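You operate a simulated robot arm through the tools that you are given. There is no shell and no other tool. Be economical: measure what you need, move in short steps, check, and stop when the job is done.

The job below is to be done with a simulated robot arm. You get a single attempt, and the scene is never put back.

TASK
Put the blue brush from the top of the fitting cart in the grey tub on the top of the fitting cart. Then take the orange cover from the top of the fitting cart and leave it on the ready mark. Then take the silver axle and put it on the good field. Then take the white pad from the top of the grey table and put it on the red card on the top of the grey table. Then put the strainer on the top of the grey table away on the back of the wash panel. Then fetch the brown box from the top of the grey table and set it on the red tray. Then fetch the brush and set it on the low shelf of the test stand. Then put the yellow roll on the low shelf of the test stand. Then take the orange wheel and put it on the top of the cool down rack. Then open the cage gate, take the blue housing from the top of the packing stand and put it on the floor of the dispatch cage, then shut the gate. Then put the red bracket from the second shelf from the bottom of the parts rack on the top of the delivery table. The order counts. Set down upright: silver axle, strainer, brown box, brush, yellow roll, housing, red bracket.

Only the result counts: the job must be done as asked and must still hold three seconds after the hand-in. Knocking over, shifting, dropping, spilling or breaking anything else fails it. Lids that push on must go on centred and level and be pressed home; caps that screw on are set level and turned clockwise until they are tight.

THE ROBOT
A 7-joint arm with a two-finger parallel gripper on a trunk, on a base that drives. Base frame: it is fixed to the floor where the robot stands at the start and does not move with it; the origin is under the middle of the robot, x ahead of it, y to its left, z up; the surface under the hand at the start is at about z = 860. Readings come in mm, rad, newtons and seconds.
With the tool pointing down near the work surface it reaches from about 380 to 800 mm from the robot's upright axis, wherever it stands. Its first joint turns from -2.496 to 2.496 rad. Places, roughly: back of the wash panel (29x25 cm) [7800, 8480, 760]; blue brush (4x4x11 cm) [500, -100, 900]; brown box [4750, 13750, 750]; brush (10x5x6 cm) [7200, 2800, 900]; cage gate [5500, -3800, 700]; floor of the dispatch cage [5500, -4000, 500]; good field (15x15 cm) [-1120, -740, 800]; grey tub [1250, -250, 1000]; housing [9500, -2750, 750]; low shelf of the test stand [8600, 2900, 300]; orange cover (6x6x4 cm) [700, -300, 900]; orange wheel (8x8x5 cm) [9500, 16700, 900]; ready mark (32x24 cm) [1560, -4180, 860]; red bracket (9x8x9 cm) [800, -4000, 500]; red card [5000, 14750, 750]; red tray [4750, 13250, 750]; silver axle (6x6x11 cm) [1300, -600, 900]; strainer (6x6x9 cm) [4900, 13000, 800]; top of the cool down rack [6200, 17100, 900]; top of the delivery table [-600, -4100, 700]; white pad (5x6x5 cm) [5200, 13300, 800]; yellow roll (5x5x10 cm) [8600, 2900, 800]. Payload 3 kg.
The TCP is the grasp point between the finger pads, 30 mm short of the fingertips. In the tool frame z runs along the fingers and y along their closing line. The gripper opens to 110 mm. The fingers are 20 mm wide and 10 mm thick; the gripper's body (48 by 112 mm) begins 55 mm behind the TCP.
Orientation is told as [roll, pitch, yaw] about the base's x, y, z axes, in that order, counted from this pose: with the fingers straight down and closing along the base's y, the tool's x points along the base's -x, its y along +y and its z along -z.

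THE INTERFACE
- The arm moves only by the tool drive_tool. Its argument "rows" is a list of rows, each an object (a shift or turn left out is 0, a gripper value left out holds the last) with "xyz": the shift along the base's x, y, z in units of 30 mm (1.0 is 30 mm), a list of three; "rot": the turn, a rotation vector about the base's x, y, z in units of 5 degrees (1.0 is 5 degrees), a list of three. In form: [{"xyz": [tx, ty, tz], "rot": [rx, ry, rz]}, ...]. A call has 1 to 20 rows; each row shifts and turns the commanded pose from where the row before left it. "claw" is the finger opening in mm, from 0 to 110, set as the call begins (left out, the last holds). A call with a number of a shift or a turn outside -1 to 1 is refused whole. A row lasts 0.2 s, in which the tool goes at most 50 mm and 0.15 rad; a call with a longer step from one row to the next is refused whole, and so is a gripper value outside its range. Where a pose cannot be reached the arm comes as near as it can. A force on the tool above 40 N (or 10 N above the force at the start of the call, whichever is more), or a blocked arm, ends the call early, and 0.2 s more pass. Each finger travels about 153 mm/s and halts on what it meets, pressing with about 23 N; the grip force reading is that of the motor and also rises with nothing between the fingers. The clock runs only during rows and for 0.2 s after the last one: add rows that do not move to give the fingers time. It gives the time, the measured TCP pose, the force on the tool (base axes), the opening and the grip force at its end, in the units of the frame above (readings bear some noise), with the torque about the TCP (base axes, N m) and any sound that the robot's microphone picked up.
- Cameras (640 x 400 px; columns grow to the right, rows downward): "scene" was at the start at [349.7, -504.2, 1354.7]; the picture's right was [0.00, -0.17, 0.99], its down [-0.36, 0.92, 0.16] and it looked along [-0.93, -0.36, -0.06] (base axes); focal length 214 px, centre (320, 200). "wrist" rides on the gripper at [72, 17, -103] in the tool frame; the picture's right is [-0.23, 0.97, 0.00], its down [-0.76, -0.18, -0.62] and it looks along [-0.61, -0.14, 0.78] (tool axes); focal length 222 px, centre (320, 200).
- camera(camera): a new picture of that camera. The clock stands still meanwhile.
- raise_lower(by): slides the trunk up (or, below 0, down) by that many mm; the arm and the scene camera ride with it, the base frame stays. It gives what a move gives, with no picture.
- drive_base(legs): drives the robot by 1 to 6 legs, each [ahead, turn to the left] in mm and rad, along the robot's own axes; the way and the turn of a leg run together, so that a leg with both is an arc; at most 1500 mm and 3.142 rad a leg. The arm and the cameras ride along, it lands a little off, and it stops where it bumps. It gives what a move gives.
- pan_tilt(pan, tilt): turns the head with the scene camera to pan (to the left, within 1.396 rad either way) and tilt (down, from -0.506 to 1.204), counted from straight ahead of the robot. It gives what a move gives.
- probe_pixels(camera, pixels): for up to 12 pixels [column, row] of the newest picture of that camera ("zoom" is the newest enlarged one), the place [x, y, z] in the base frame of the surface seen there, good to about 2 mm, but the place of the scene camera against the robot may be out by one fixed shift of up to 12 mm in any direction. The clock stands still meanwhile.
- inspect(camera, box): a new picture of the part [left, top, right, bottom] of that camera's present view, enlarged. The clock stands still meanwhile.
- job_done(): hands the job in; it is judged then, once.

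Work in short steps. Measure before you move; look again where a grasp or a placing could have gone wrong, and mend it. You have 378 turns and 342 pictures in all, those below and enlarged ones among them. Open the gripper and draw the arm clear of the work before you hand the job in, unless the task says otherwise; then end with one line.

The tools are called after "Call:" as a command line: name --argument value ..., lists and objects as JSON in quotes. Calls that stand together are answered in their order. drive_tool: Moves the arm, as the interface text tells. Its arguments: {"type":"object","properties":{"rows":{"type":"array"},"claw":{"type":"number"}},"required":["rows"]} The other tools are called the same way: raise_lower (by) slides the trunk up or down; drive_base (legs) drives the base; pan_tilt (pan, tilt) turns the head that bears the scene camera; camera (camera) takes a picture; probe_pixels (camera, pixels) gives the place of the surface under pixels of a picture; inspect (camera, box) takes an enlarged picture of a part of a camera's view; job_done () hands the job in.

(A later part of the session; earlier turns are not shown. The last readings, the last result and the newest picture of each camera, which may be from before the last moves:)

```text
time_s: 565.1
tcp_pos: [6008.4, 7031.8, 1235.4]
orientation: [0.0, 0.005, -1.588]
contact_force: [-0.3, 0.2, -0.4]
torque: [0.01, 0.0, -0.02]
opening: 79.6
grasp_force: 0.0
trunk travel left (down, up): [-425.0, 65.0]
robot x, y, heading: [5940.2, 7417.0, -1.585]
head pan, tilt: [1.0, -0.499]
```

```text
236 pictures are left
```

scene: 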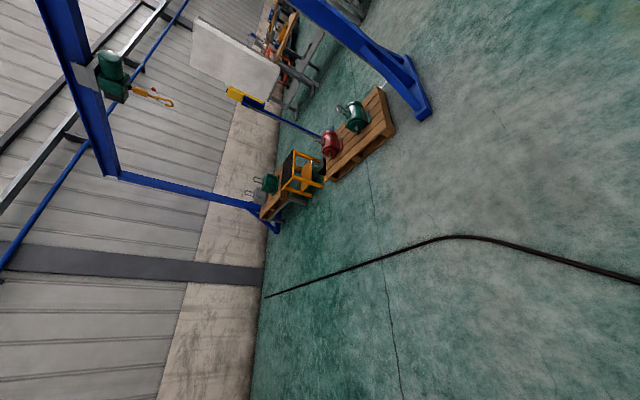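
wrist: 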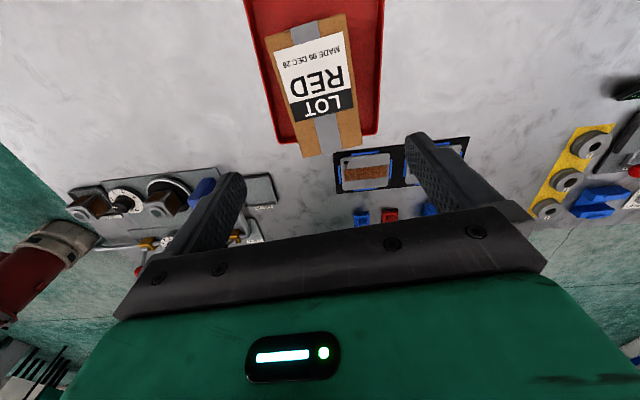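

Call:
probe_pixels --camera "scene" --pixels '[[430, 110], [392, 128], [330, 180], [290, 105], [445, 30], [340, 30], [640, 282], [450, 236], [270, 296], [275, 225]]'

Call:
pan_tilt --pan 0.0 --tilt -0.506

Call:
camera --camera "scene"

Call:
probe_pixels --camera "scene" --pixels '[[247, 130], [105, 120], [360, 25], [430, 25], [430, 280], [565, 115], [480, 8], [300, 10], [330, 60], [270, 5]]'

```text
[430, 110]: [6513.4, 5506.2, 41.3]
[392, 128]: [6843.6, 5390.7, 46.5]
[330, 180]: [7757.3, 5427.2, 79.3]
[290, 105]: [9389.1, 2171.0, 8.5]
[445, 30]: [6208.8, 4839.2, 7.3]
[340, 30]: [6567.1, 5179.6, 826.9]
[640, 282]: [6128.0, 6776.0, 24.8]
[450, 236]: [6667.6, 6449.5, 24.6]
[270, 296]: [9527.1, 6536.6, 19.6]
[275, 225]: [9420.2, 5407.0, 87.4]
```

```text
time_s: 566.4
tcp_pos: [6007.6, 7033.1, 1236.1]
orientation: [0.0, 0.003, -1.592]
contact_force: [0.0, 0.0, 0.2]
torque: [-0.01, -0.01, 0.03]
opening: 80.1
grasp_force: 0.0
trunk travel left (down, up): [-425.0, 65.0]
robot x, y, heading: [5936.4, 7418.0, -1.588]
head pan, tilt: [0.0, -0.499]
```

```text
235 pictures are left
```

scene: 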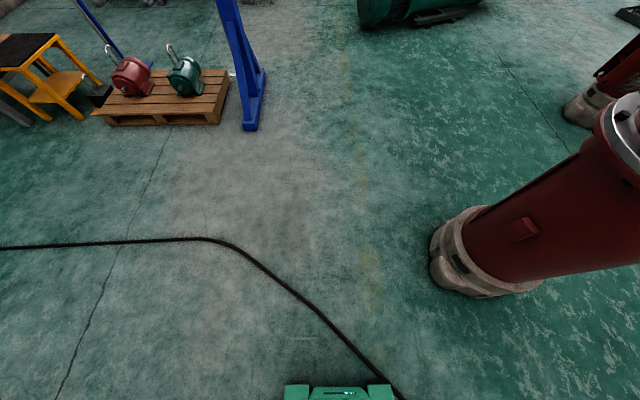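

```text
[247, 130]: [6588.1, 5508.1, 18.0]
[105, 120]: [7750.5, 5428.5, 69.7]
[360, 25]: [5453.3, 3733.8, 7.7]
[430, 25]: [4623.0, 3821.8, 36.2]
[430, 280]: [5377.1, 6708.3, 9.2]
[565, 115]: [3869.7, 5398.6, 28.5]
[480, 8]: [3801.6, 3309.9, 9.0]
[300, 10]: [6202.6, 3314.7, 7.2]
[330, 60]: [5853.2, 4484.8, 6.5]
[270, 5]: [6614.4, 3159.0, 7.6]
```

Lane x≈5950 is free southward (post at x≥6510, green pump ends at x≤5450). I drive to y≈4000 and look toward the brush's table.

Call:
drive_base --legs '[[0, 0.025], [1500, 0], [1500, 0], [400, 0]]'

Call:
camera --camera "scene"

Call:
pan_tilt --pan 0.9 --tilt -0.506

Call:
camera --camera "scene"

```text
time_s: 583.4
tcp_pos: [6013.4, 3616.0, 1237.0]
orientation: [-0.001, 0.003, -1.571]
contact_force: [0.5, -0.1, -0.3]
torque: [0.01, 0.03, 0.0]
opening: 80.1
grasp_force: 0.0
trunk travel left (down, up): [-425.0, 65.0]
robot x, y, heading: [5934.9, 3993.0, -1.569]
head pan, tilt: [0.0, -0.499]
```

```text
234 pictures are left
```

scene: 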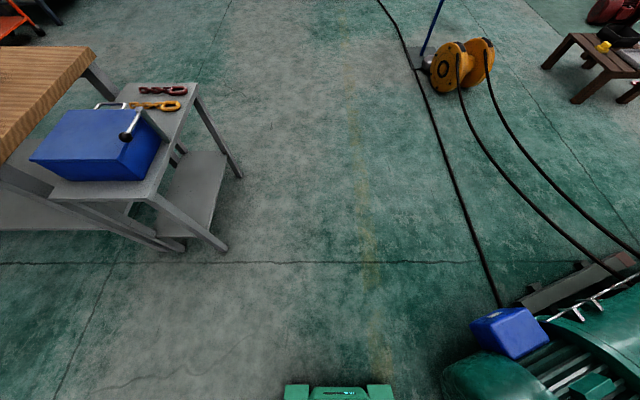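

```text
time_s: 584.6
tcp_pos: [6013.6, 3615.5, 1236.3]
orientation: [-0.001, 0.004, -1.569]
contact_force: [-1.1, -0.2, 0.6]
torque: [0.0, -0.01, 0.0]
opening: 79.9
grasp_force: 0.0
trunk travel left (down, up): [-425.0, 65.0]
robot x, y, heading: [5933.2, 3994.5, -1.569]
head pan, tilt: [0.901, -0.499]
```

```text
233 pictures are left
```

scene: 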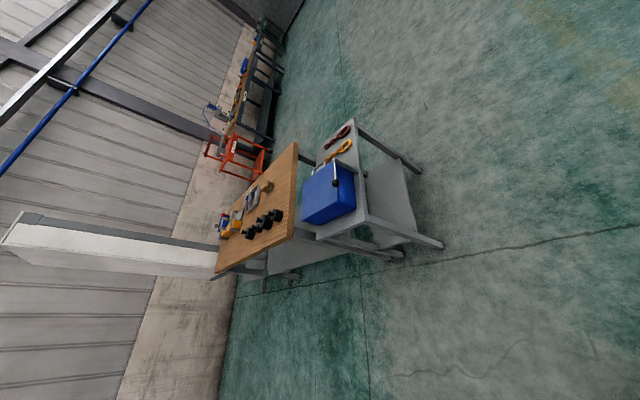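

Call:
inspect --camera "scene" --box '[190, 100, 430, 300]'

Call:
probe_pixels --camera "scene" --pixels '[[442, 245], [420, 168], [298, 145], [292, 238], [215, 272], [268, 187], [272, 215], [238, 215], [298, 278], [120, 250], [250, 200], [330, 200]]'

```text
2.00 times, centred on (310, 200) of scene
```

zoom: 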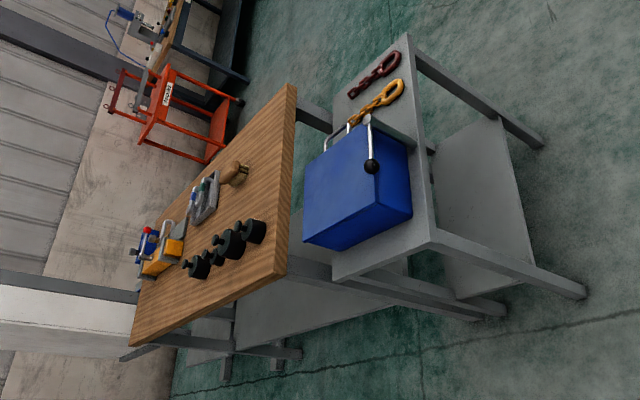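

```text
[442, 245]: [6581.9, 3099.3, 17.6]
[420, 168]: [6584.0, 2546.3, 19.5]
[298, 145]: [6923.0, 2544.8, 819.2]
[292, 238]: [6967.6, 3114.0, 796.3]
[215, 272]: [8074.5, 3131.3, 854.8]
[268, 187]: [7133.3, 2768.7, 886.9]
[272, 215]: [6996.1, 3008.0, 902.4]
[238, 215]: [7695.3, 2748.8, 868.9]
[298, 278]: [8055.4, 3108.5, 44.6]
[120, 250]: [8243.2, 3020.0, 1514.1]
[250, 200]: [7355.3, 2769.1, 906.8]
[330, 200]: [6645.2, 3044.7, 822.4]
```

The wooden bench spans x 6925–8075, y 2545–3130 (z≈850), the brush is near (7130,2770). I drive to about (6990,3500) facing east, along its north side.

Call:
drive_base --legs '[[0, 1.139], [1160, 0], [0, 0.43]]'

Call:
pan_tilt --pan -0.5 --tilt -0.4

Call:
camera --camera "scene"

```text
time_s: 594.7
tcp_pos: [7366.4, 3604.5, 1237.8]
orientation: [-0.001, 0.002, 0.01]
contact_force: [-0.4, 0.3, 0.2]
torque: [0.0, -0.01, -0.01]
opening: 80.0
grasp_force: 0.0
trunk travel left (down, up): [-425.0, 65.0]
robot x, y, heading: [6984.5, 3507.9, 0.013]
head pan, tilt: [0.901, -0.499]
```

```text
time_s: 596.2
tcp_pos: [7366.9, 3604.8, 1237.0]
orientation: [0.001, 0.005, 0.013]
contact_force: [0.4, 0.2, 1.0]
torque: [-0.01, -0.01, -0.02]
opening: 79.9
grasp_force: 0.0
trunk travel left (down, up): [-425.0, 65.0]
robot x, y, heading: [6984.2, 3510.5, 0.02]
head pan, tilt: [-0.499, -0.4]
```

```text
231 pictures are left
```

scene: 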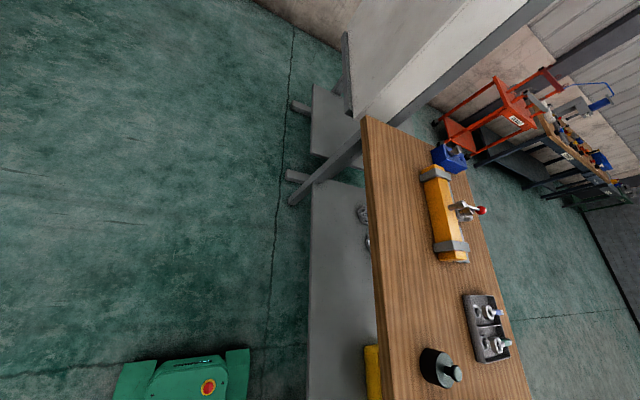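

I swing the hand to the right over the bench near the brush.

Call:
drive_tool --rows '[{"xyz": [0.3, -1, 0]}, {"xyz": [0.3, -1, 0]}, {"xyz": [0.2, -1, 0]}, {"xyz": [0, -1, 0]}, {"xyz": [0, -1, 0]}, {"xyz": [0, -1, 0]}, {"xyz": [0, -1, 0]}, {"xyz": [0, -1, 0]}, {"xyz": [0, -1, 0]}, {"xyz": [-0.2, -1, 0]}, {"xyz": [-0.3, -1, 0]}, {"xyz": [-0.5, -1, 0]}, {"xyz": [-0.6, -1, 0]}, {"xyz": [-0.8, -1, 0]}, {"xyz": [-0.8, -1, 0]}, {"xyz": [-0.9, -1, 0]}, {"xyz": [-0.9, -1, 0]}, {"xyz": [-0.9, -1, 0]}, {"xyz": [-0.9, -1, 0]}, {"xyz": [-0.9, -1, 0]}]'

Call:
drive_tool --rows '[{"xyz": [-0.5, -1, 0]}, {"xyz": [-0.5, -1, 0]}, {"xyz": [-0.3, -1, 0]}, {"xyz": [-0.3, -1, 0]}]'

Call:
camera --camera "wrist"

```text
time_s: 600.5
tcp_pos: [7159.7, 3004.6, 1237.6]
orientation: [0.0, 0.002, 0.009]
contact_force: [0.1, -0.3, -0.2]
torque: [-0.01, -0.01, 0.01]
opening: 80.0
grasp_force: 0.1
trunk travel left (down, up): [-425.0, 65.0]
robot x, y, heading: [6985.4, 3513.0, 0.017]
head pan, tilt: [-0.499, -0.4]
```

```text
time_s: 601.5
tcp_pos: [7110.4, 2885.8, 1236.8]
orientation: [-0.001, 0.003, 0.012]
contact_force: [0.3, 0.8, 0.8]
torque: [-0.02, 0.02, 0.01]
opening: 80.1
grasp_force: 0.1
trunk travel left (down, up): [-425.0, 65.0]
robot x, y, heading: [6986.1, 3510.3, 0.018]
head pan, tilt: [-0.499, -0.4]
```

```text
230 pictures are left
```

wrist: 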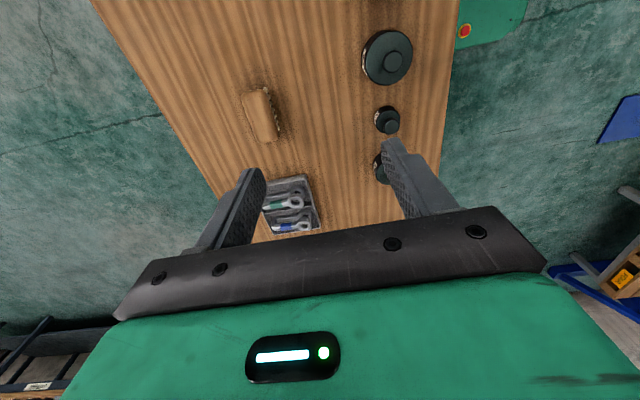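

The brush is at (262,115). I zoom and probe.

Call:
inspect --camera "wrist" --box '[220, 75, 310, 155]'

Call:
probe_pixels --camera "wrist" --pixels '[[243, 92], [268, 88], [279, 134], [260, 142], [262, 115], [270, 95], [280, 110], [252, 98], [272, 130], [230, 120]]'

```text
5.00 times, centred on (265, 115) of wrist
```

zoom: 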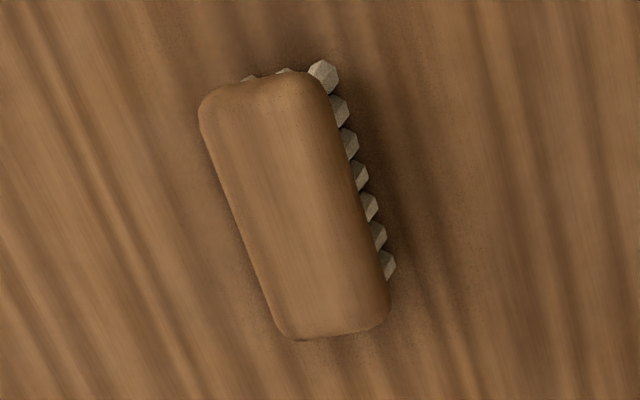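

```text
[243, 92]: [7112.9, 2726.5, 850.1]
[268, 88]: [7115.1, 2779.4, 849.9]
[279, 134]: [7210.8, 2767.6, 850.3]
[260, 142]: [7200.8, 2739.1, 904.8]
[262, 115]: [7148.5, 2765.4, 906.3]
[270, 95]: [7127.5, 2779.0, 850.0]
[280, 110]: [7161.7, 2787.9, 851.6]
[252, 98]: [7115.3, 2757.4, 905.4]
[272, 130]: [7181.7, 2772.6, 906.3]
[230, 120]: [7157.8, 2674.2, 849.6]
```

Call:
probe_pixels --camera "zoom" --pixels '[[210, 110], [310, 85], [380, 300], [290, 328], [293, 205], [255, 95], [335, 318], [355, 200], [240, 225]]'

```text
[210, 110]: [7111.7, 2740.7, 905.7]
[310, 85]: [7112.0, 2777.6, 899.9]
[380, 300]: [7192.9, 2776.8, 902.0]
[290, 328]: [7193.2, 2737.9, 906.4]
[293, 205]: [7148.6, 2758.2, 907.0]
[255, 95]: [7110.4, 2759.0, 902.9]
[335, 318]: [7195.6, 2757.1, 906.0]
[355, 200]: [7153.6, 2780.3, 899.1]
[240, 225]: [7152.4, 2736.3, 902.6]
```

The brush lies along x, centre (7153,2758), 49 mm wide in y, top 906. I move over it and descend to z≈960.

Call:
drive_tool --rows '[{"xyz": [0.28, -0.85, -0.6]}, {"xyz": [0.28, -0.85, -0.6]}, {"xyz": [0.28, -0.85, -0.6]}, {"xyz": [0.28, -0.85, -0.6]}, {"xyz": [0.28, -0.85, -0.6]}, {"xyz": [0, 0, -1]}, {"xyz": [0, 0, -1]}, {"xyz": [0, 0, -1]}, {"xyz": [0, 0, -1]}, {"xyz": [0, 0, -1]}, {"xyz": [0, 0, -1]}, {}]'

Call:
camera --camera "wrist"

```text
time_s: 604.0
tcp_pos: [7141.5, 2792.5, 991.4]
orientation: [-0.001, 0.004, 0.011]
contact_force: [0.2, -0.4, -1.1]
torque: [-0.02, 0.04, 0.03]
opening: 79.7
grasp_force: 0.1
out of reach, approached as far as the arm can: row 4, 5
trunk travel left (down, up): [-425.0, 65.0]
robot x, y, heading: [6990.0, 3511.2, 0.01]
head pan, tilt: [-0.499, -0.4]
```

```text
228 pictures are left
```

wrist: 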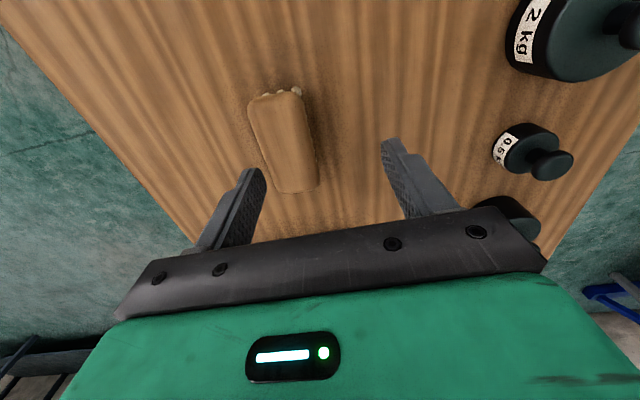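

Reach was cut short; I correct the remaining (+11.5,-34.5) here and re-check.

Call:
drive_tool --rows '[{"xyz": [0.19, -0.57, 0]}, {"xyz": [0.19, -0.58, 0]}, {}]'

Call:
camera --camera "wrist"

Call:
probe_pixels --camera "wrist" --pixels '[[315, 150], [300, 150], [340, 150], [320, 110], [330, 180]]'

```text
time_s: 604.9
tcp_pos: [7153.5, 2758.8, 991.7]
orientation: [0.0, 0.001, 0.012]
contact_force: [0.9, -0.1, -0.3]
torque: [0.0, 0.01, -0.02]
opening: 80.0
grasp_force: 0.0
trunk travel left (down, up): [-425.0, 65.0]
robot x, y, heading: [6989.7, 3513.0, 0.015]
head pan, tilt: [-0.499, -0.4]
```

```text
227 pictures are left
```

wrist: 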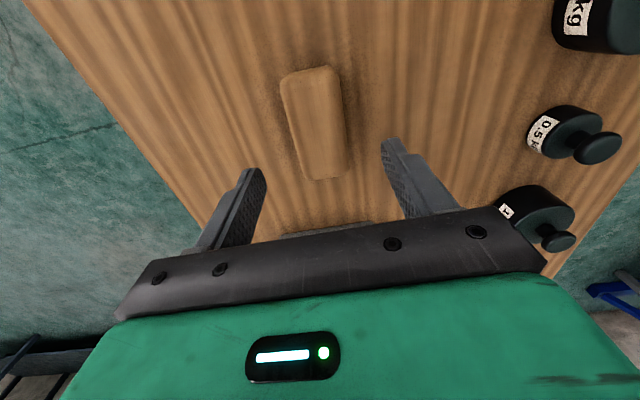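

```text
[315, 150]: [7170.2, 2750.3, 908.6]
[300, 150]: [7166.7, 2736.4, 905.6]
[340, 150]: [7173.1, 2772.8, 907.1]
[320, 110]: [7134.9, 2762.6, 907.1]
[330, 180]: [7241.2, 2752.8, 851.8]
```

Centred. I lower to TCP ≈ 896, close, and lift.

Call:
drive_tool --rows '[{"xyz": [0, 0, -0.8]}, {"xyz": [0, 0, -0.8]}, {"xyz": [0, 0, -0.8]}, {"xyz": [0, 0, -0.75]}, {}]'

Call:
drive_tool --rows '[{}, {}, {}, {}]' --claw 0

Call:
drive_tool --rows '[{"xyz": [0, 0, 0.3]}, {"xyz": [0, 0, 0.5]}, {"xyz": [0, 0.3, 0.8]}, {"xyz": [0, 0.6, 1]}, {"xyz": [0, 0.8, 1]}, {"xyz": [0, 1, 1]}, {"xyz": [0, 1, 1]}, {"xyz": [0, 1, 1]}, {"xyz": [0, 1, 1]}, {"xyz": [0, 1, 1]}, {"xyz": [0, 1, 1]}, {"xyz": [0, 1, 1]}]'

Call:
camera --camera "wrist"

```text
time_s: 606.0
tcp_pos: [7153.5, 2756.7, 897.8]
orientation: [-0.001, 0.003, 0.01]
contact_force: [0.2, 0.8, -0.1]
torque: [0.0, 0.02, 0.03]
opening: 79.9
grasp_force: 0.1
trunk travel left (down, up): [-425.0, 65.0]
robot x, y, heading: [6986.9, 3515.9, 0.017]
head pan, tilt: [-0.499, -0.4]
```

```text
time_s: 607.0
tcp_pos: [7153.8, 2756.6, 898.3]
orientation: [0.001, 0.004, 0.01]
contact_force: [0.3, -1.2, 2.2]
torque: [-0.01, -0.03, -0.03]
opening: 49.9
grasp_force: 22.7
trunk travel left (down, up): [-425.0, 65.0]
robot x, y, heading: [6989.6, 3509.7, 0.014]
head pan, tilt: [-0.499, -0.4]
```

```text
time_s: 609.6
tcp_pos: [7153.3, 3019.7, 1217.8]
orientation: [-0.002, 0.001, 0.011]
contact_force: [-0.4, -1.0, -1.7]
torque: [0.01, 0.03, 0.0]
opening: 50.2
grasp_force: 23.0
trunk travel left (down, up): [-425.0, 65.0]
robot x, y, heading: [6984.7, 3513.3, 0.015]
head pan, tilt: [-0.499, -0.4]
```

```text
226 pictures are left
```

wrist: 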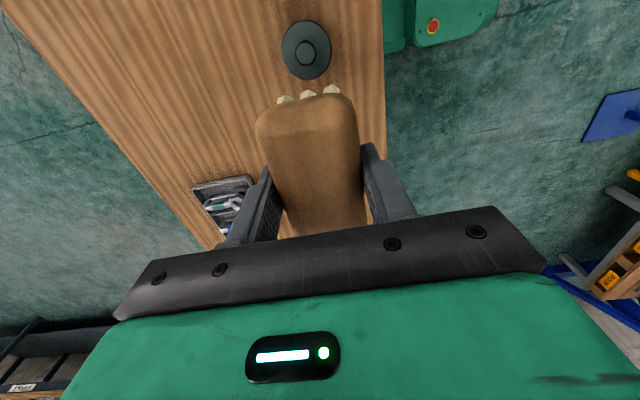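

Brush held. I bring the hand forward and drive east ~600 mm to view the test stand.

Call:
drive_tool --rows '[{"xyz": [0.6, 0.95, 0]}, {"xyz": [0.6, 0.95, 0]}, {"xyz": [0.6, 0.95, 0]}, {"xyz": [0.6, 0.95, 0]}, {"xyz": [0.6, 0.95, 0]}, {"xyz": [0.6, 0.95, 0]}, {"xyz": [0.6, 0.95, 0]}, {"xyz": [0.6, 0.95, 0]}, {"xyz": [0.6, 0.95, 0]}, {"xyz": [0.6, 0.95, 0]}, {"xyz": [0.6, 0.95, 0]}, {"xyz": [0.6, 0.95, 0]}]'

Call:
drive_base --legs '[[500, 0]]'

Call:
pan_tilt --pan -0.5 --tilt -0.506

Call:
camera --camera "scene"

```text
time_s: 612.2
tcp_pos: [7371.3, 3361.2, 1214.7]
orientation: [0.001, 0.005, 0.012]
contact_force: [-0.1, -1.3, -1.2]
torque: [0.0, 0.01, -0.02]
opening: 49.8
grasp_force: 23.7
trunk travel left (down, up): [-425.0, 65.0]
robot x, y, heading: [6985.3, 3515.0, 0.019]
head pan, tilt: [-0.499, -0.4]
```

```text
time_s: 615.2
tcp_pos: [7865.2, 3365.3, 1213.9]
orientation: [-0.002, 0.004, 0.007]
contact_force: [0.1, 0.3, -0.7]
torque: [-0.03, 0.01, 0.0]
opening: 49.6
grasp_force: 22.7
trunk travel left (down, up): [-425.0, 65.0]
robot x, y, heading: [7479.6, 3517.2, 0.011]
head pan, tilt: [-0.499, -0.4]
```

```text
time_s: 615.8
tcp_pos: [7864.5, 3364.3, 1216.2]
orientation: [-0.001, 0.004, 0.008]
contact_force: [0.2, 0.5, -0.9]
torque: [-0.03, 0.01, 0.01]
opening: 49.8
grasp_force: 23.1
trunk travel left (down, up): [-425.0, 65.0]
robot x, y, heading: [7484.1, 3517.6, 0.014]
head pan, tilt: [-0.499, -0.499]
```

```text
225 pictures are left
```

scene: 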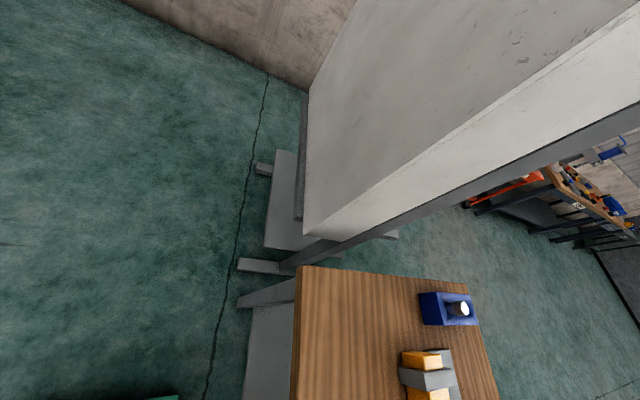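

Call:
probe_pixels --camera "scene" --pixels '[[290, 200], [283, 160], [262, 170], [245, 265], [305, 225], [420, 170], [520, 50], [330, 240], [305, 110], [400, 120], [300, 250], [268, 240]]'

Call:
inspect --camera "scene" --box '[200, 60, 480, 320]'

```text
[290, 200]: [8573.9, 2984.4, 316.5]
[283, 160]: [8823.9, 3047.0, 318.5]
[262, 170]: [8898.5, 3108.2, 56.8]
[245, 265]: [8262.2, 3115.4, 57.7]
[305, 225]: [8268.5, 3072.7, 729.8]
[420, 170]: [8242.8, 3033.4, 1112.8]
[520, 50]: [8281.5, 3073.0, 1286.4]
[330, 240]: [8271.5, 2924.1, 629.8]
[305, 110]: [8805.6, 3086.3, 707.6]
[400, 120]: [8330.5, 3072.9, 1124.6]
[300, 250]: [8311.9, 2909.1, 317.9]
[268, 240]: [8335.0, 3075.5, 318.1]
```

```text
1.54 times, centred on (340, 190) of scene
```

zoom: 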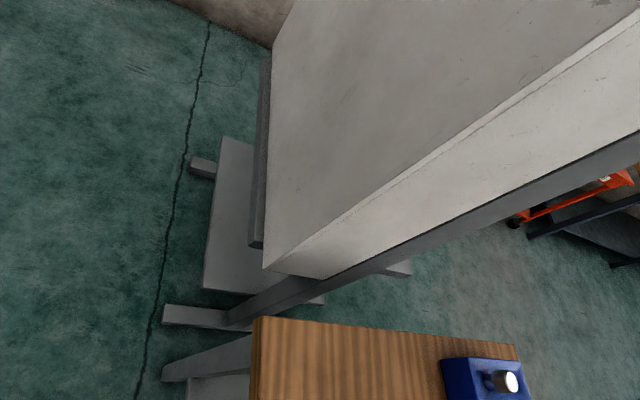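

The stand's north face is a closed panel; the low shelf (z≈312, x 8310–8830) is below it. I'll go round to its south side: west past the bench, south, then look east.

Call:
drive_base --legs '[[-1450, 0], [0, -1.58], [1500, 0], [0, 1.571]]'

Call:
pan_tilt --pan 0 --tilt -0.506

Call:
camera --camera "scene"

```text
time_s: 637.9
tcp_pos: [6424.4, 1857.7, 1215.3]
orientation: [0.001, 0.003, 0.005]
contact_force: [-0.1, 0.0, -0.9]
torque: [0.02, -0.04, -0.02]
opening: 49.7
grasp_force: 23.3
trunk travel left (down, up): [-425.0, 65.0]
robot x, y, heading: [6042.8, 1962.5, -0.0]
head pan, tilt: [-0.499, -0.499]
```

```text
time_s: 638.8
tcp_pos: [6424.2, 1856.8, 1216.4]
orientation: [-0.001, 0.003, 0.006]
contact_force: [1.2, -0.1, -1.0]
torque: [-0.02, 0.01, 0.0]
opening: 49.7
grasp_force: 23.4
trunk travel left (down, up): [-425.0, 65.0]
robot x, y, heading: [6043.6, 1965.8, -0.0]
head pan, tilt: [0.0, -0.499]
```

```text
223 pictures are left
```

scene: 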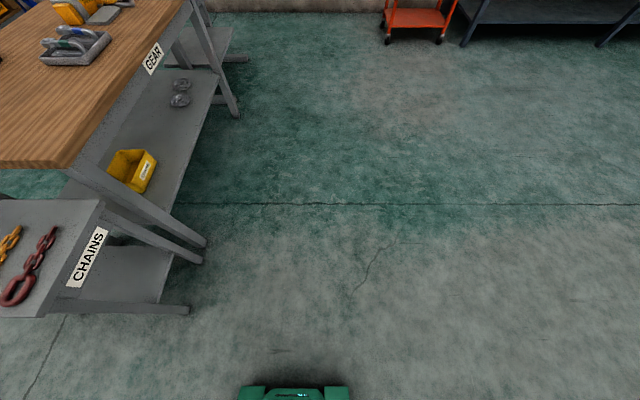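

Clear floor on the south side. I drive 1400 mm east and look at the stand's front.

Call:
drive_base --legs '[[1400, 0]]'

Call:
pan_tilt --pan 0.5 --tilt -0.506

Call:
camera --camera "scene"

```text
time_s: 645.8
tcp_pos: [7828.6, 1868.5, 1216.8]
orientation: [0.0, 0.002, 0.015]
contact_force: [0.8, 0.5, -1.5]
torque: [-0.02, 0.01, 0.01]
opening: 49.5
grasp_force: 23.3
trunk travel left (down, up): [-425.0, 65.0]
robot x, y, heading: [7442.8, 1972.9, 0.01]
head pan, tilt: [0.0, -0.499]
```

```text
time_s: 646.7
tcp_pos: [7826.8, 1867.4, 1216.4]
orientation: [-0.001, 0.002, 0.016]
contact_force: [-0.2, -0.4, -1.1]
torque: [0.01, 0.02, 0.05]
opening: 49.6
grasp_force: 23.7
trunk travel left (down, up): [-425.0, 65.0]
robot x, y, heading: [7440.9, 1968.8, 0.009]
head pan, tilt: [0.499, -0.499]
```

```text
222 pictures are left
```

scene: 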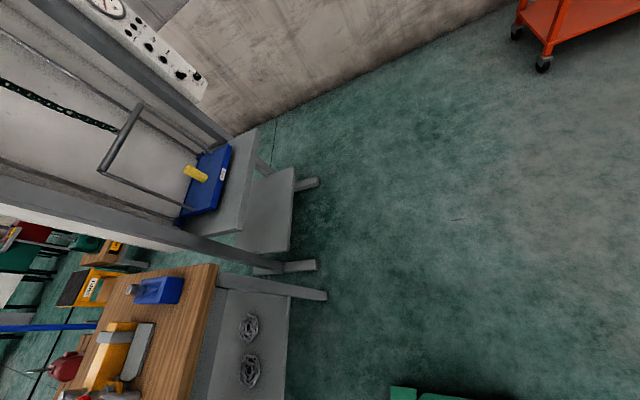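

Call:
inspect --camera "scene" --box '[90, 80, 340, 300]'

Call:
probe_pixels --camera "scene" --pixels '[[290, 172], [288, 250], [260, 200], [240, 230], [256, 132], [318, 185], [315, 268], [187, 168], [205, 178], [228, 150], [270, 230], [325, 297]]'

```text
1.82 times, centred on (215, 190) of scene
```

zoom: 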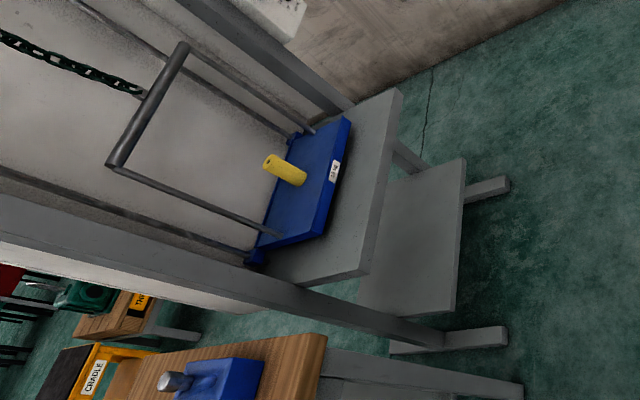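

```text
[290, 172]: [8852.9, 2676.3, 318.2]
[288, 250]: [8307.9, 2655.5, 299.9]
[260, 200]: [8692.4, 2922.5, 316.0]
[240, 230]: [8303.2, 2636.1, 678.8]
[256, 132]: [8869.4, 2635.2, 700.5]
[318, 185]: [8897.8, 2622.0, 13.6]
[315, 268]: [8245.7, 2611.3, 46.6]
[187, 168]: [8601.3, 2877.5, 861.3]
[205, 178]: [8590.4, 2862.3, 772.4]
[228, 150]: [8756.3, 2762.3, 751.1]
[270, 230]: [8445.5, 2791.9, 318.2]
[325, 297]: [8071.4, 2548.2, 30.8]
```

The deck (z≈690) fully overhangs the low shelf (z≈312, y 2670–3075), so tool-down placing is impossible there. Plan: set the brush on the wood bench's free south strip, regrasp it with the tool tilted 45°, and use that tilt for the shelf. I drive back to x≈7150, face north and approach the bench.

Call:
drive_base --legs '[[-290, 0], [0, 1.562], [120, 0]]'

Call:
drive_tool --rows '[{"xyz": [0, 0.9, 0]}, {"xyz": [0, 0.9, 0]}, {"xyz": [0, 0.9, 0]}, {"xyz": [0, 0.9, 0]}]'

Call:
camera --camera "wrist"

Call:
pan_tilt --pan 0 --tilt -0.2

Call:
camera --camera "scene"

```text
time_s: 653.5
tcp_pos: [7255.7, 2474.6, 1216.1]
orientation: [0.002, 0.004, 1.58]
contact_force: [0.2, 0.9, -1.9]
torque: [-0.02, 0.04, 0.0]
opening: 49.6
grasp_force: 23.0
trunk travel left (down, up): [-425.0, 65.0]
robot x, y, heading: [7186.4, 2087.2, 1.574]
head pan, tilt: [0.499, -0.499]
```

```text
time_s: 654.5
tcp_pos: [7254.9, 2583.4, 1216.9]
orientation: [-0.001, 0.005, 1.58]
contact_force: [0.3, -0.4, -1.1]
torque: [-0.02, 0.03, -0.02]
opening: 49.7
grasp_force: 22.9
trunk travel left (down, up): [-425.0, 65.0]
robot x, y, heading: [7189.4, 2092.3, 1.568]
head pan, tilt: [0.499, -0.499]
```

```text
220 pictures are left
```

wrist: 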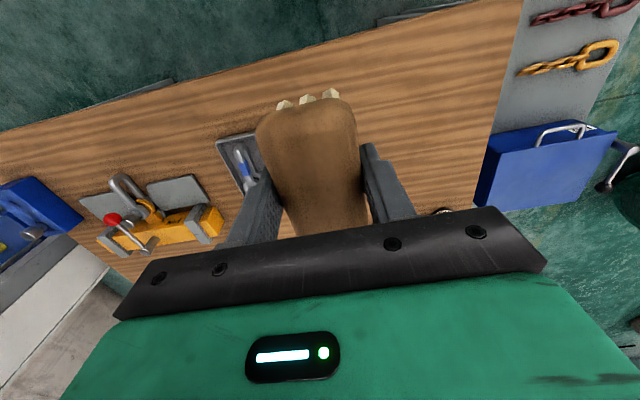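

```text
time_s: 655.4
tcp_pos: [7254.8, 2581.5, 1217.5]
orientation: [0.0, 0.004, 1.579]
contact_force: [0.3, -1.7, -1.1]
torque: [0.03, 0.0, 0.01]
opening: 49.7
grasp_force: 23.3
trunk travel left (down, up): [-425.0, 65.0]
robot x, y, heading: [7185.5, 2090.7, 1.569]
head pan, tilt: [0.0, -0.201]
```

```text
219 pictures are left
```

scene: 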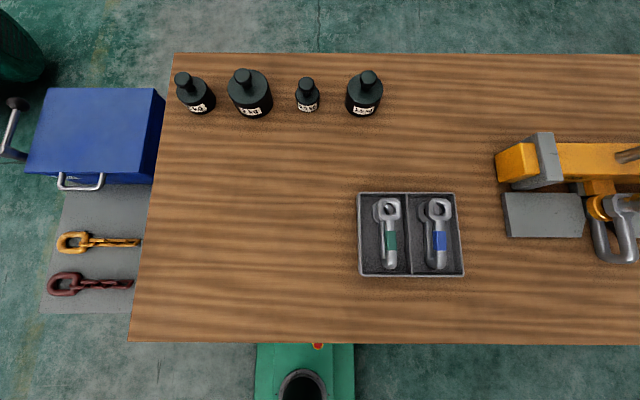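

Free bench area lies around (230,230) in the picture (x≈7150, y≈2700). I carry the brush there and lower it.

Call:
drive_tool --rows '[{"xyz": [-0.87, 0.98, 0]}, {"xyz": [-0.87, 0.98, 0]}, {"xyz": [-0.87, 0.98, 0]}, {"xyz": [-0.87, 0.98, 0]}, {"xyz": [0, 0, -1]}, {"xyz": [0, 0, -1]}, {"xyz": [0, 0, -1]}, {"xyz": [0, 0, -1]}, {"xyz": [0, 0, -1]}, {"xyz": [0, 0, -1]}, {"xyz": [0, 0, -1]}, {"xyz": [0, 0, -1]}, {"xyz": [0, 0, -1]}, {"xyz": [0, 0, -0.9]}, {"xyz": [0, 0, -0.2]}, {}]'

Call:
camera --camera "wrist"

```text
time_s: 658.8
tcp_pos: [7152.1, 2699.4, 913.2]
orientation: [0.001, 0.004, 1.579]
contact_force: [-0.6, -0.6, -0.9]
torque: [0.0, -0.03, 0.0]
opening: 49.7
grasp_force: 23.1
trunk travel left (down, up): [-425.0, 65.0]
robot x, y, heading: [7184.5, 2090.6, 1.571]
head pan, tilt: [0.0, -0.201]
```

```text
218 pictures are left
```

wrist: 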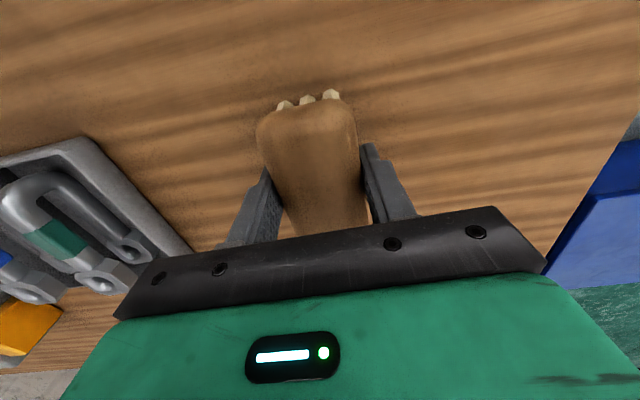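

Call:
drive_tool --rows '[{"xyz": [0, 0, -0.25]}, {"xyz": [0, 0, -0.15]}, {}]'

Call:
drive_tool --rows '[{"xyz": [0, 0, -0.07]}, {}]'

```text
time_s: 659.6
tcp_pos: [7151.3, 2700.1, 902.1]
orientation: [-0.001, 0.004, 1.578]
contact_force: [0.5, -0.8, -1.2]
torque: [0.02, -0.01, 0.01]
opening: 49.7
grasp_force: 22.7
trunk travel left (down, up): [-425.0, 65.0]
robot x, y, heading: [7185.8, 2089.2, 1.571]
head pan, tilt: [0.0, -0.201]
```

```text
time_s: 660.2
tcp_pos: [7152.5, 2698.6, 900.0]
orientation: [0.0, 0.003, 1.58]
contact_force: [-0.2, 0.0, -1.0]
torque: [0.0, -0.02, -0.03]
opening: 49.7
grasp_force: 23.1
trunk travel left (down, up): [-425.0, 65.0]
robot x, y, heading: [7186.4, 2091.8, 1.569]
head pan, tilt: [0.0, -0.201]
```

At the bench. I release, rise and then tilt the tool 45° toward north (about +x), checking reach.

Call:
drive_tool --rows '[{"xyz": [0, 0, -0.04]}, {}]'

Call:
drive_tool --rows '[{}, {}]' --claw 90

Call:
drive_tool --rows '[{"xyz": [0, 0, 0.6]}, {"xyz": [0, 0, 1]}, {"xyz": [0, 0, 1]}, {"xyz": [0, -0.5, 1]}, {"xyz": [0, -0.5, 1]}, {"xyz": [0, -0.5, 1]}, {"xyz": [0, -0.5, 0], "rot": [1, 0, 0]}, {"xyz": [0, -0.5, 0], "rot": [1, 0, 0]}, {"xyz": [0, -0.5, 0], "rot": [1, 0, 0]}, {"xyz": [0, 0, 0], "rot": [1, 0, 0]}, {"xyz": [0, 0, 0], "rot": [1, 0, 0]}, {"xyz": [0, 0, 0], "rot": [1, 0, 0]}, {"xyz": [0, 0, 0], "rot": [1, 0, 0]}, {"xyz": [0, 0, 0], "rot": [1, 0, 0]}, {"xyz": [0, 0, 0], "rot": [1, 0, 0]}, {}]'

Call:
camera --camera "wrist"

```text
time_s: 660.8
tcp_pos: [7151.9, 2699.5, 899.4]
orientation: [0.0, 0.004, 1.578]
contact_force: [0.2, 0.0, -0.8]
torque: [-0.04, -0.01, 0.0]
opening: 49.4
grasp_force: 23.5
trunk travel left (down, up): [-425.0, 65.0]
robot x, y, heading: [7187.8, 2089.7, 1.566]
head pan, tilt: [0.0, -0.201]
```

```text
time_s: 661.4
tcp_pos: [7151.7, 2699.8, 897.7]
orientation: [-0.001, 0.003, 1.58]
contact_force: [0.8, 0.5, -0.2]
torque: [0.01, -0.04, 0.02]
opening: 90.1
grasp_force: 0.0
trunk travel left (down, up): [-425.0, 65.0]
robot x, y, heading: [7186.2, 2089.2, 1.569]
head pan, tilt: [0.0, -0.201]
```

```text
time_s: 664.8
tcp_pos: [7156.6, 2640.2, 1079.1]
orientation: [-0.009, -0.78, 1.583]
contact_force: [0.6, 0.5, 0.2]
torque: [0.01, 0.01, 0.02]
opening: 89.8
grasp_force: 0.0
out of reach, approached as far as the arm can: row 14, 15
trunk travel left (down, up): [-425.0, 65.0]
robot x, y, heading: [7188.3, 2090.1, 1.568]
head pan, tilt: [0.0, -0.201]
```

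```text
217 pictures are left
```

wrist: 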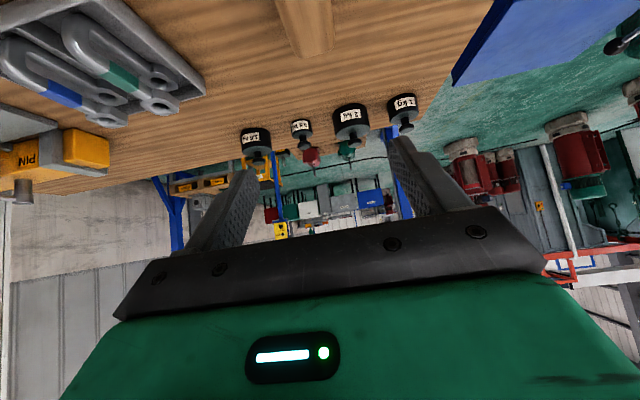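

The 45° tilt is reached. I descend to (7152,2685,889) with the fingers straddling the brush.

Call:
drive_tool --rows '[{"xyz": [-0.15, 0.3, -0.9]}, {"xyz": [0, 0.3, -0.9]}, {"xyz": [0, 0.3, -0.9]}, {"xyz": [0, 0.3, -0.9]}, {"xyz": [0, 0.3, -0.9]}, {"xyz": [0, 0, -0.8]}, {}]'

Call:
camera --camera "wrist"

Call:
pan_tilt --pan 0 --tilt 0.3

Call:
camera --camera "scene"

```text
time_s: 666.4
tcp_pos: [7152.4, 2684.0, 918.6]
orientation: [-0.009, -0.782, 1.584]
contact_force: [0.7, -0.3, -0.3]
torque: [0.01, -0.02, 0.02]
opening: 90.2
grasp_force: 0.1
trunk travel left (down, up): [-425.0, 65.0]
robot x, y, heading: [7189.3, 2089.6, 1.569]
head pan, tilt: [0.0, -0.201]
```

```text
216 pictures are left
```

wrist: 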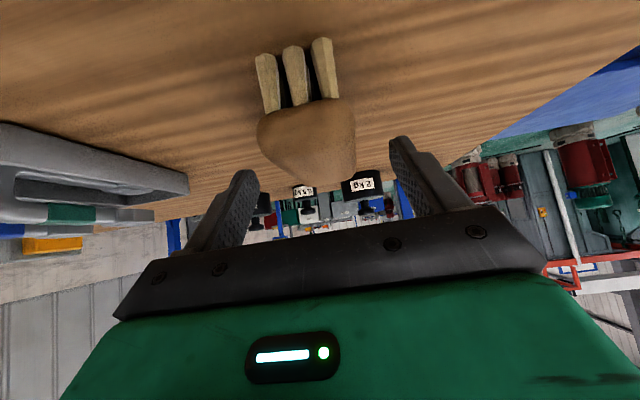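

```text
time_s: 667.4
tcp_pos: [7151.5, 2685.6, 920.2]
orientation: [-0.01, -0.781, 1.582]
contact_force: [0.4, 0.5, 0.0]
torque: [-0.05, 0.01, 0.0]
opening: 90.0
grasp_force: 0.0
trunk travel left (down, up): [-425.0, 65.0]
robot x, y, heading: [7185.7, 2086.9, 1.569]
head pan, tilt: [0.0, 0.3]
```

```text
215 pictures are left
```

scene: 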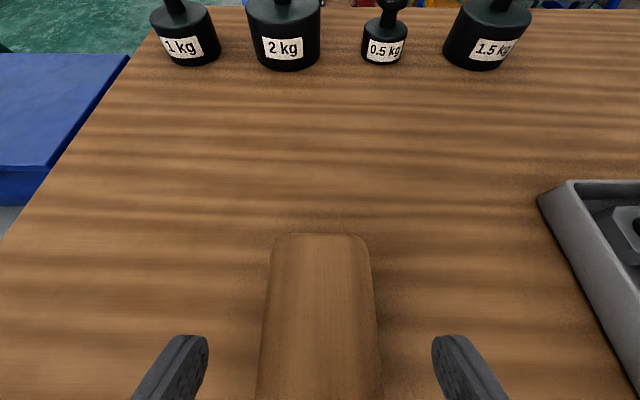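

The brush is centred between the tilted fingers. I lower 29 mm, close, and lift.

Call:
drive_tool --rows '[{"xyz": [0, 0, -0.5]}, {"xyz": [0, 0, -0.47]}, {}]'

Call:
drive_tool --rows '[{}, {}, {}, {}]' --claw 0

Call:
drive_tool --rows '[{"xyz": [0, 0, 0.3]}, {"xyz": [0, 0, 0.6]}, {"xyz": [0, 0, 0.9]}, {"xyz": [0, 0, 0.9]}, {}]'

Call:
camera --camera "scene"

Call:
camera --camera "wrist"

```text
time_s: 668.2
tcp_pos: [7152.5, 2684.9, 889.3]
orientation: [-0.008, -0.783, 1.582]
contact_force: [0.2, 0.9, -0.2]
torque: [-0.01, -0.04, 0.0]
opening: 90.2
grasp_force: 0.0
trunk travel left (down, up): [-425.0, 65.0]
robot x, y, heading: [7185.8, 2091.4, 1.57]
head pan, tilt: [0.0, 0.3]
```

```text
time_s: 669.2
tcp_pos: [7153.7, 2686.2, 888.4]
orientation: [-0.01, -0.782, 1.584]
contact_force: [0.6, -0.1, 0.2]
torque: [-0.02, 0.0, -0.02]
opening: 49.8
grasp_force: 22.6
trunk travel left (down, up): [-425.0, 65.0]
robot x, y, heading: [7190.1, 2089.2, 1.573]
head pan, tilt: [0.0, 0.3]
```

```text
time_s: 670.4
tcp_pos: [7150.5, 2685.8, 970.3]
orientation: [-0.01, -0.784, 1.584]
contact_force: [-0.1, 0.5, -0.9]
torque: [-0.03, 0.02, 0.01]
opening: 49.4
grasp_force: 22.6
trunk travel left (down, up): [-425.0, 65.0]
robot x, y, heading: [7187.4, 2091.2, 1.564]
head pan, tilt: [0.0, 0.3]
```

```text
214 pictures are left
```

scene: 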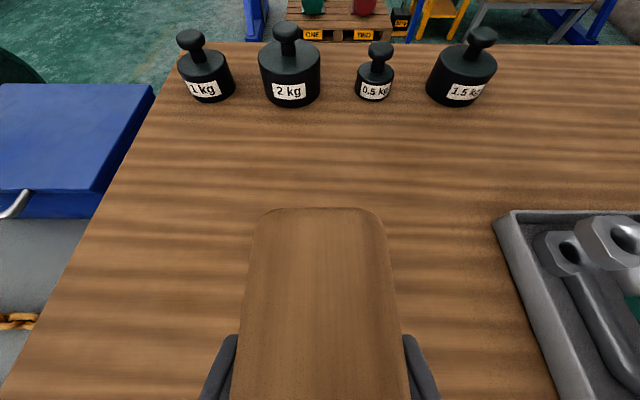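

```text
213 pictures are left
```

wrist: 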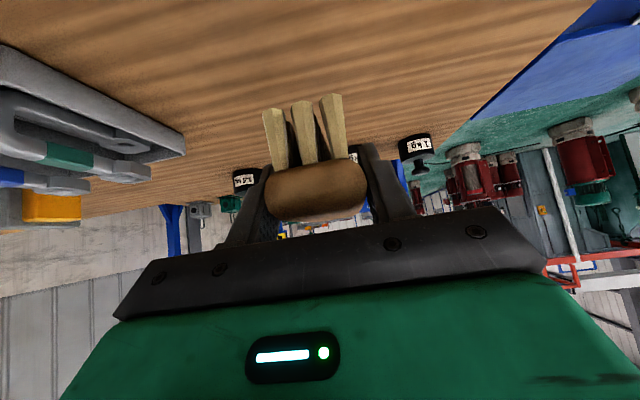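

Brush is held level with the tool at 45°. I pull the hand in, back off 100 mm, drive east to x≈8500 and face the stand.

Call:
drive_tool --rows '[{"xyz": [0, -0.5, 0.8]}, {"xyz": [0.1, -0.9, 0.8]}, {"xyz": [0.1, -0.9, 0.8]}, {"xyz": [0.1, -0.9, 0.6]}, {"xyz": [0.1, -0.9, 0]}, {"xyz": [0.1, -0.9, 0]}]'

Call:
drive_base --legs '[[-120, 0], [0, -1.571], [1320, 0], [0, 1.571]]'

Call:
camera --camera "wrist"

Call:
camera --camera "scene"

```text
time_s: 671.8
tcp_pos: [7168.6, 2646.1, 1057.6]
orientation: [-0.009, -0.779, 1.583]
contact_force: [0.2, 0.8, -1.7]
torque: [-0.04, -0.01, 0.01]
opening: 49.7
grasp_force: 23.1
out of reach, approached as far as the arm can: row 2, 3, 4, 5, 6
trunk travel left (down, up): [-425.0, 65.0]
robot x, y, heading: [7186.0, 2087.6, 1.578]
head pan, tilt: [0.0, 0.3]
```

```text
time_s: 676.1
tcp_pos: [7727.2, 2119.3, 1058.8]
orientation: [-0.003, -0.782, 0.243]
contact_force: [0.8, -0.9, -0.9]
torque: [0.08, 0.02, 0.06]
opening: 49.6
grasp_force: 22.7
trunk travel left (down, up): [-425.0, 65.0]
robot x, y, heading: [7178.4, 2021.2, 0.204]
head pan, tilt: [0.0, 0.3]
stopped in leg 2: the robot was blocked; the commanded pose is now the measured one
```

```text
212 pictures are left
```

wrist: 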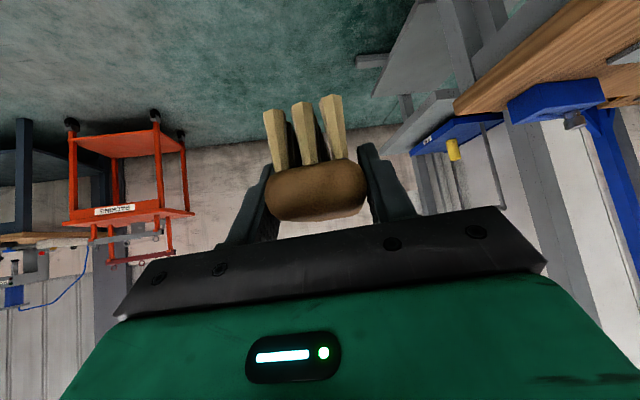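

```text
211 pictures are left
```

scene: 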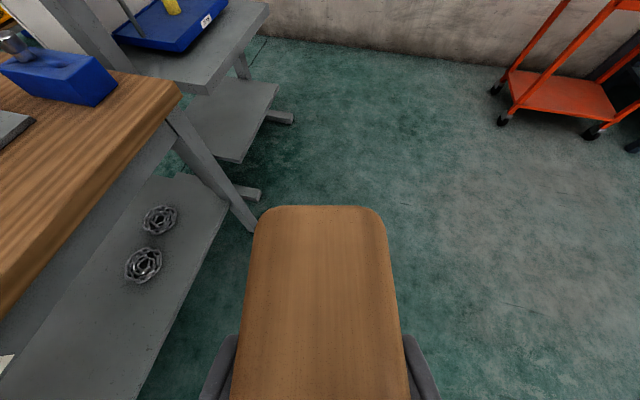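

The turn was stopped partway again without any visible obstacle. I continue turning the remaining 0.204 rad.

Call:
drive_base --legs '[[0, -0.204]]'

```text
time_s: 677.3
tcp_pos: [7736.5, 2007.5, 1056.4]
orientation: [-0.008, -0.779, 0.043]
contact_force: [0.4, -0.3, -0.6]
torque: [0.04, 0.0, -0.01]
opening: 49.7
grasp_force: 23.0
trunk travel left (down, up): [-425.0, 65.0]
robot x, y, heading: [7174.1, 2027.4, 0.0]
head pan, tilt: [0.0, 0.3]
```

I head slightly southeast to keep clear, drive to x≈8500, y≈1895, then turn north.

Call:
drive_base --legs '[[0, -0.1], [1340, 0]]'

Call:
drive_base --legs '[[0, 1.671]]'

Call:
camera --camera "scene"

```text
time_s: 684.5
tcp_pos: [9053.4, 1819.1, 1057.8]
orientation: [-0.006, -0.78, -0.054]
contact_force: [-0.4, -0.9, -0.7]
torque: [0.0, -0.01, 0.01]
opening: 49.9
grasp_force: 22.9
trunk travel left (down, up): [-425.0, 65.0]
robot x, y, heading: [8498.5, 1892.4, -0.103]
head pan, tilt: [0.0, 0.3]
```

```text
time_s: 688.0
tcp_pos: [8699.2, 2420.7, 1060.4]
orientation: [-0.007, -0.782, 1.286]
contact_force: [-0.9, 0.3, -1.0]
torque: [-0.02, -0.09, 0.0]
opening: 49.9
grasp_force: 23.1
trunk travel left (down, up): [-425.0, 65.0]
robot x, y, heading: [8546.7, 1876.7, 1.275]
head pan, tilt: [0.0, 0.3]
stopped in leg 1: the robot was blocked; the commanded pose is now the measured one
```

```text
210 pictures are left
```

scene: 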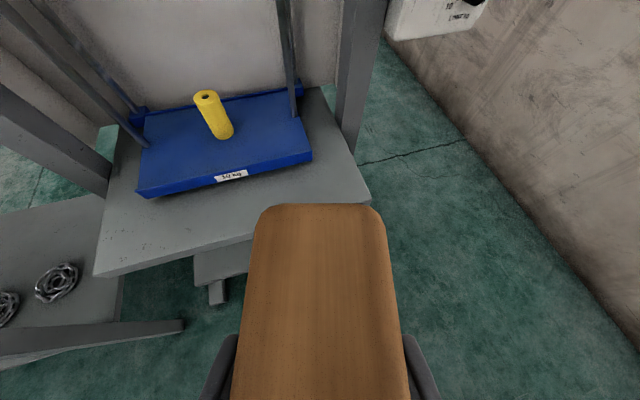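

Facing almost north, roll visible at (212,115). I finish the turn and probe the stand: deck edge, shelf edge, roll.

Call:
drive_base --legs '[[0, 0.296]]'

Call:
camera --camera "scene"

```text
time_s: 689.4
tcp_pos: [8534.3, 2440.7, 1059.8]
orientation: [-0.007, -0.781, 1.584]
contact_force: [-0.1, 0.2, -0.9]
torque: [-0.04, 0.04, -0.01]
opening: 49.4
grasp_force: 22.6
trunk travel left (down, up): [-425.0, 65.0]
robot x, y, heading: [8559.3, 1878.3, 1.574]
head pan, tilt: [0.0, 0.3]
```

```text
209 pictures are left
```

scene: 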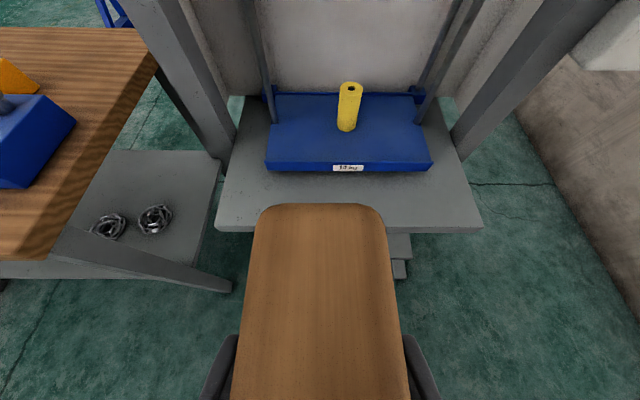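

Call:
probe_pixels --camera "scene" --pixels '[[220, 228], [478, 226], [240, 180], [350, 86], [346, 128], [360, 110], [338, 110], [400, 245], [402, 272], [290, 165], [420, 165], [330, 190]]'

```text
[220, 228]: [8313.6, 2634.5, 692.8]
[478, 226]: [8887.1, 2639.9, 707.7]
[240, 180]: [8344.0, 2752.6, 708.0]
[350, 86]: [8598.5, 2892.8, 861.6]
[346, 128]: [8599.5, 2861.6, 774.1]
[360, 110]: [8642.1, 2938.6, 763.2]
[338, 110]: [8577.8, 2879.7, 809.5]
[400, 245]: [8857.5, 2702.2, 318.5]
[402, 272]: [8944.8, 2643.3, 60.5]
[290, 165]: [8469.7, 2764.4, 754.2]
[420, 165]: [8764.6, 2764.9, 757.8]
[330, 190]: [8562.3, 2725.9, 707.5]
```

Deck front edge y≈2645, top 701; shelf front edge ≈2668, top ≈312. I lower the trunk fully, then bring the brush down to z≈365 in front of the stand.

Call:
raise_lower --by -425

Call:
drive_tool --rows '[{"xyz": [-0.5, 0, -0.9]}, {"xyz": [-0.5, 0, -0.9]}, {"xyz": [-0.5, 0, -0.9]}, {"xyz": [-0.5, 0, -0.9]}, {"xyz": [-0.5, 0, -0.9]}, {"xyz": [-0.3, 0, -0.9]}, {"xyz": [0, 0, -0.9]}, {"xyz": [0, 0, -0.9]}, {"xyz": [0, 0, -0.9]}, {"xyz": [0, 0, -0.8]}]'

Call:
camera --camera "scene"

```text
refused: -425 is not a number from -400 to 400
```

```text
time_s: 691.6
tcp_pos: [8447.9, 2442.0, 793.7]
orientation: [-0.004, -0.783, 1.583]
contact_force: [0.9, -0.4, -0.1]
torque: [-0.05, 0.0, -0.01]
opening: 49.5
grasp_force: 23.0
trunk travel left (down, up): [-425.0, 65.0]
robot x, y, heading: [8559.5, 1877.4, 1.575]
head pan, tilt: [0.0, 0.3]
```

```text
208 pictures are left
```

scene: 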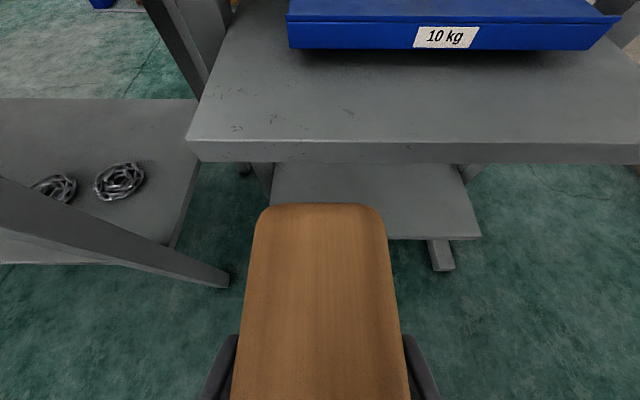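

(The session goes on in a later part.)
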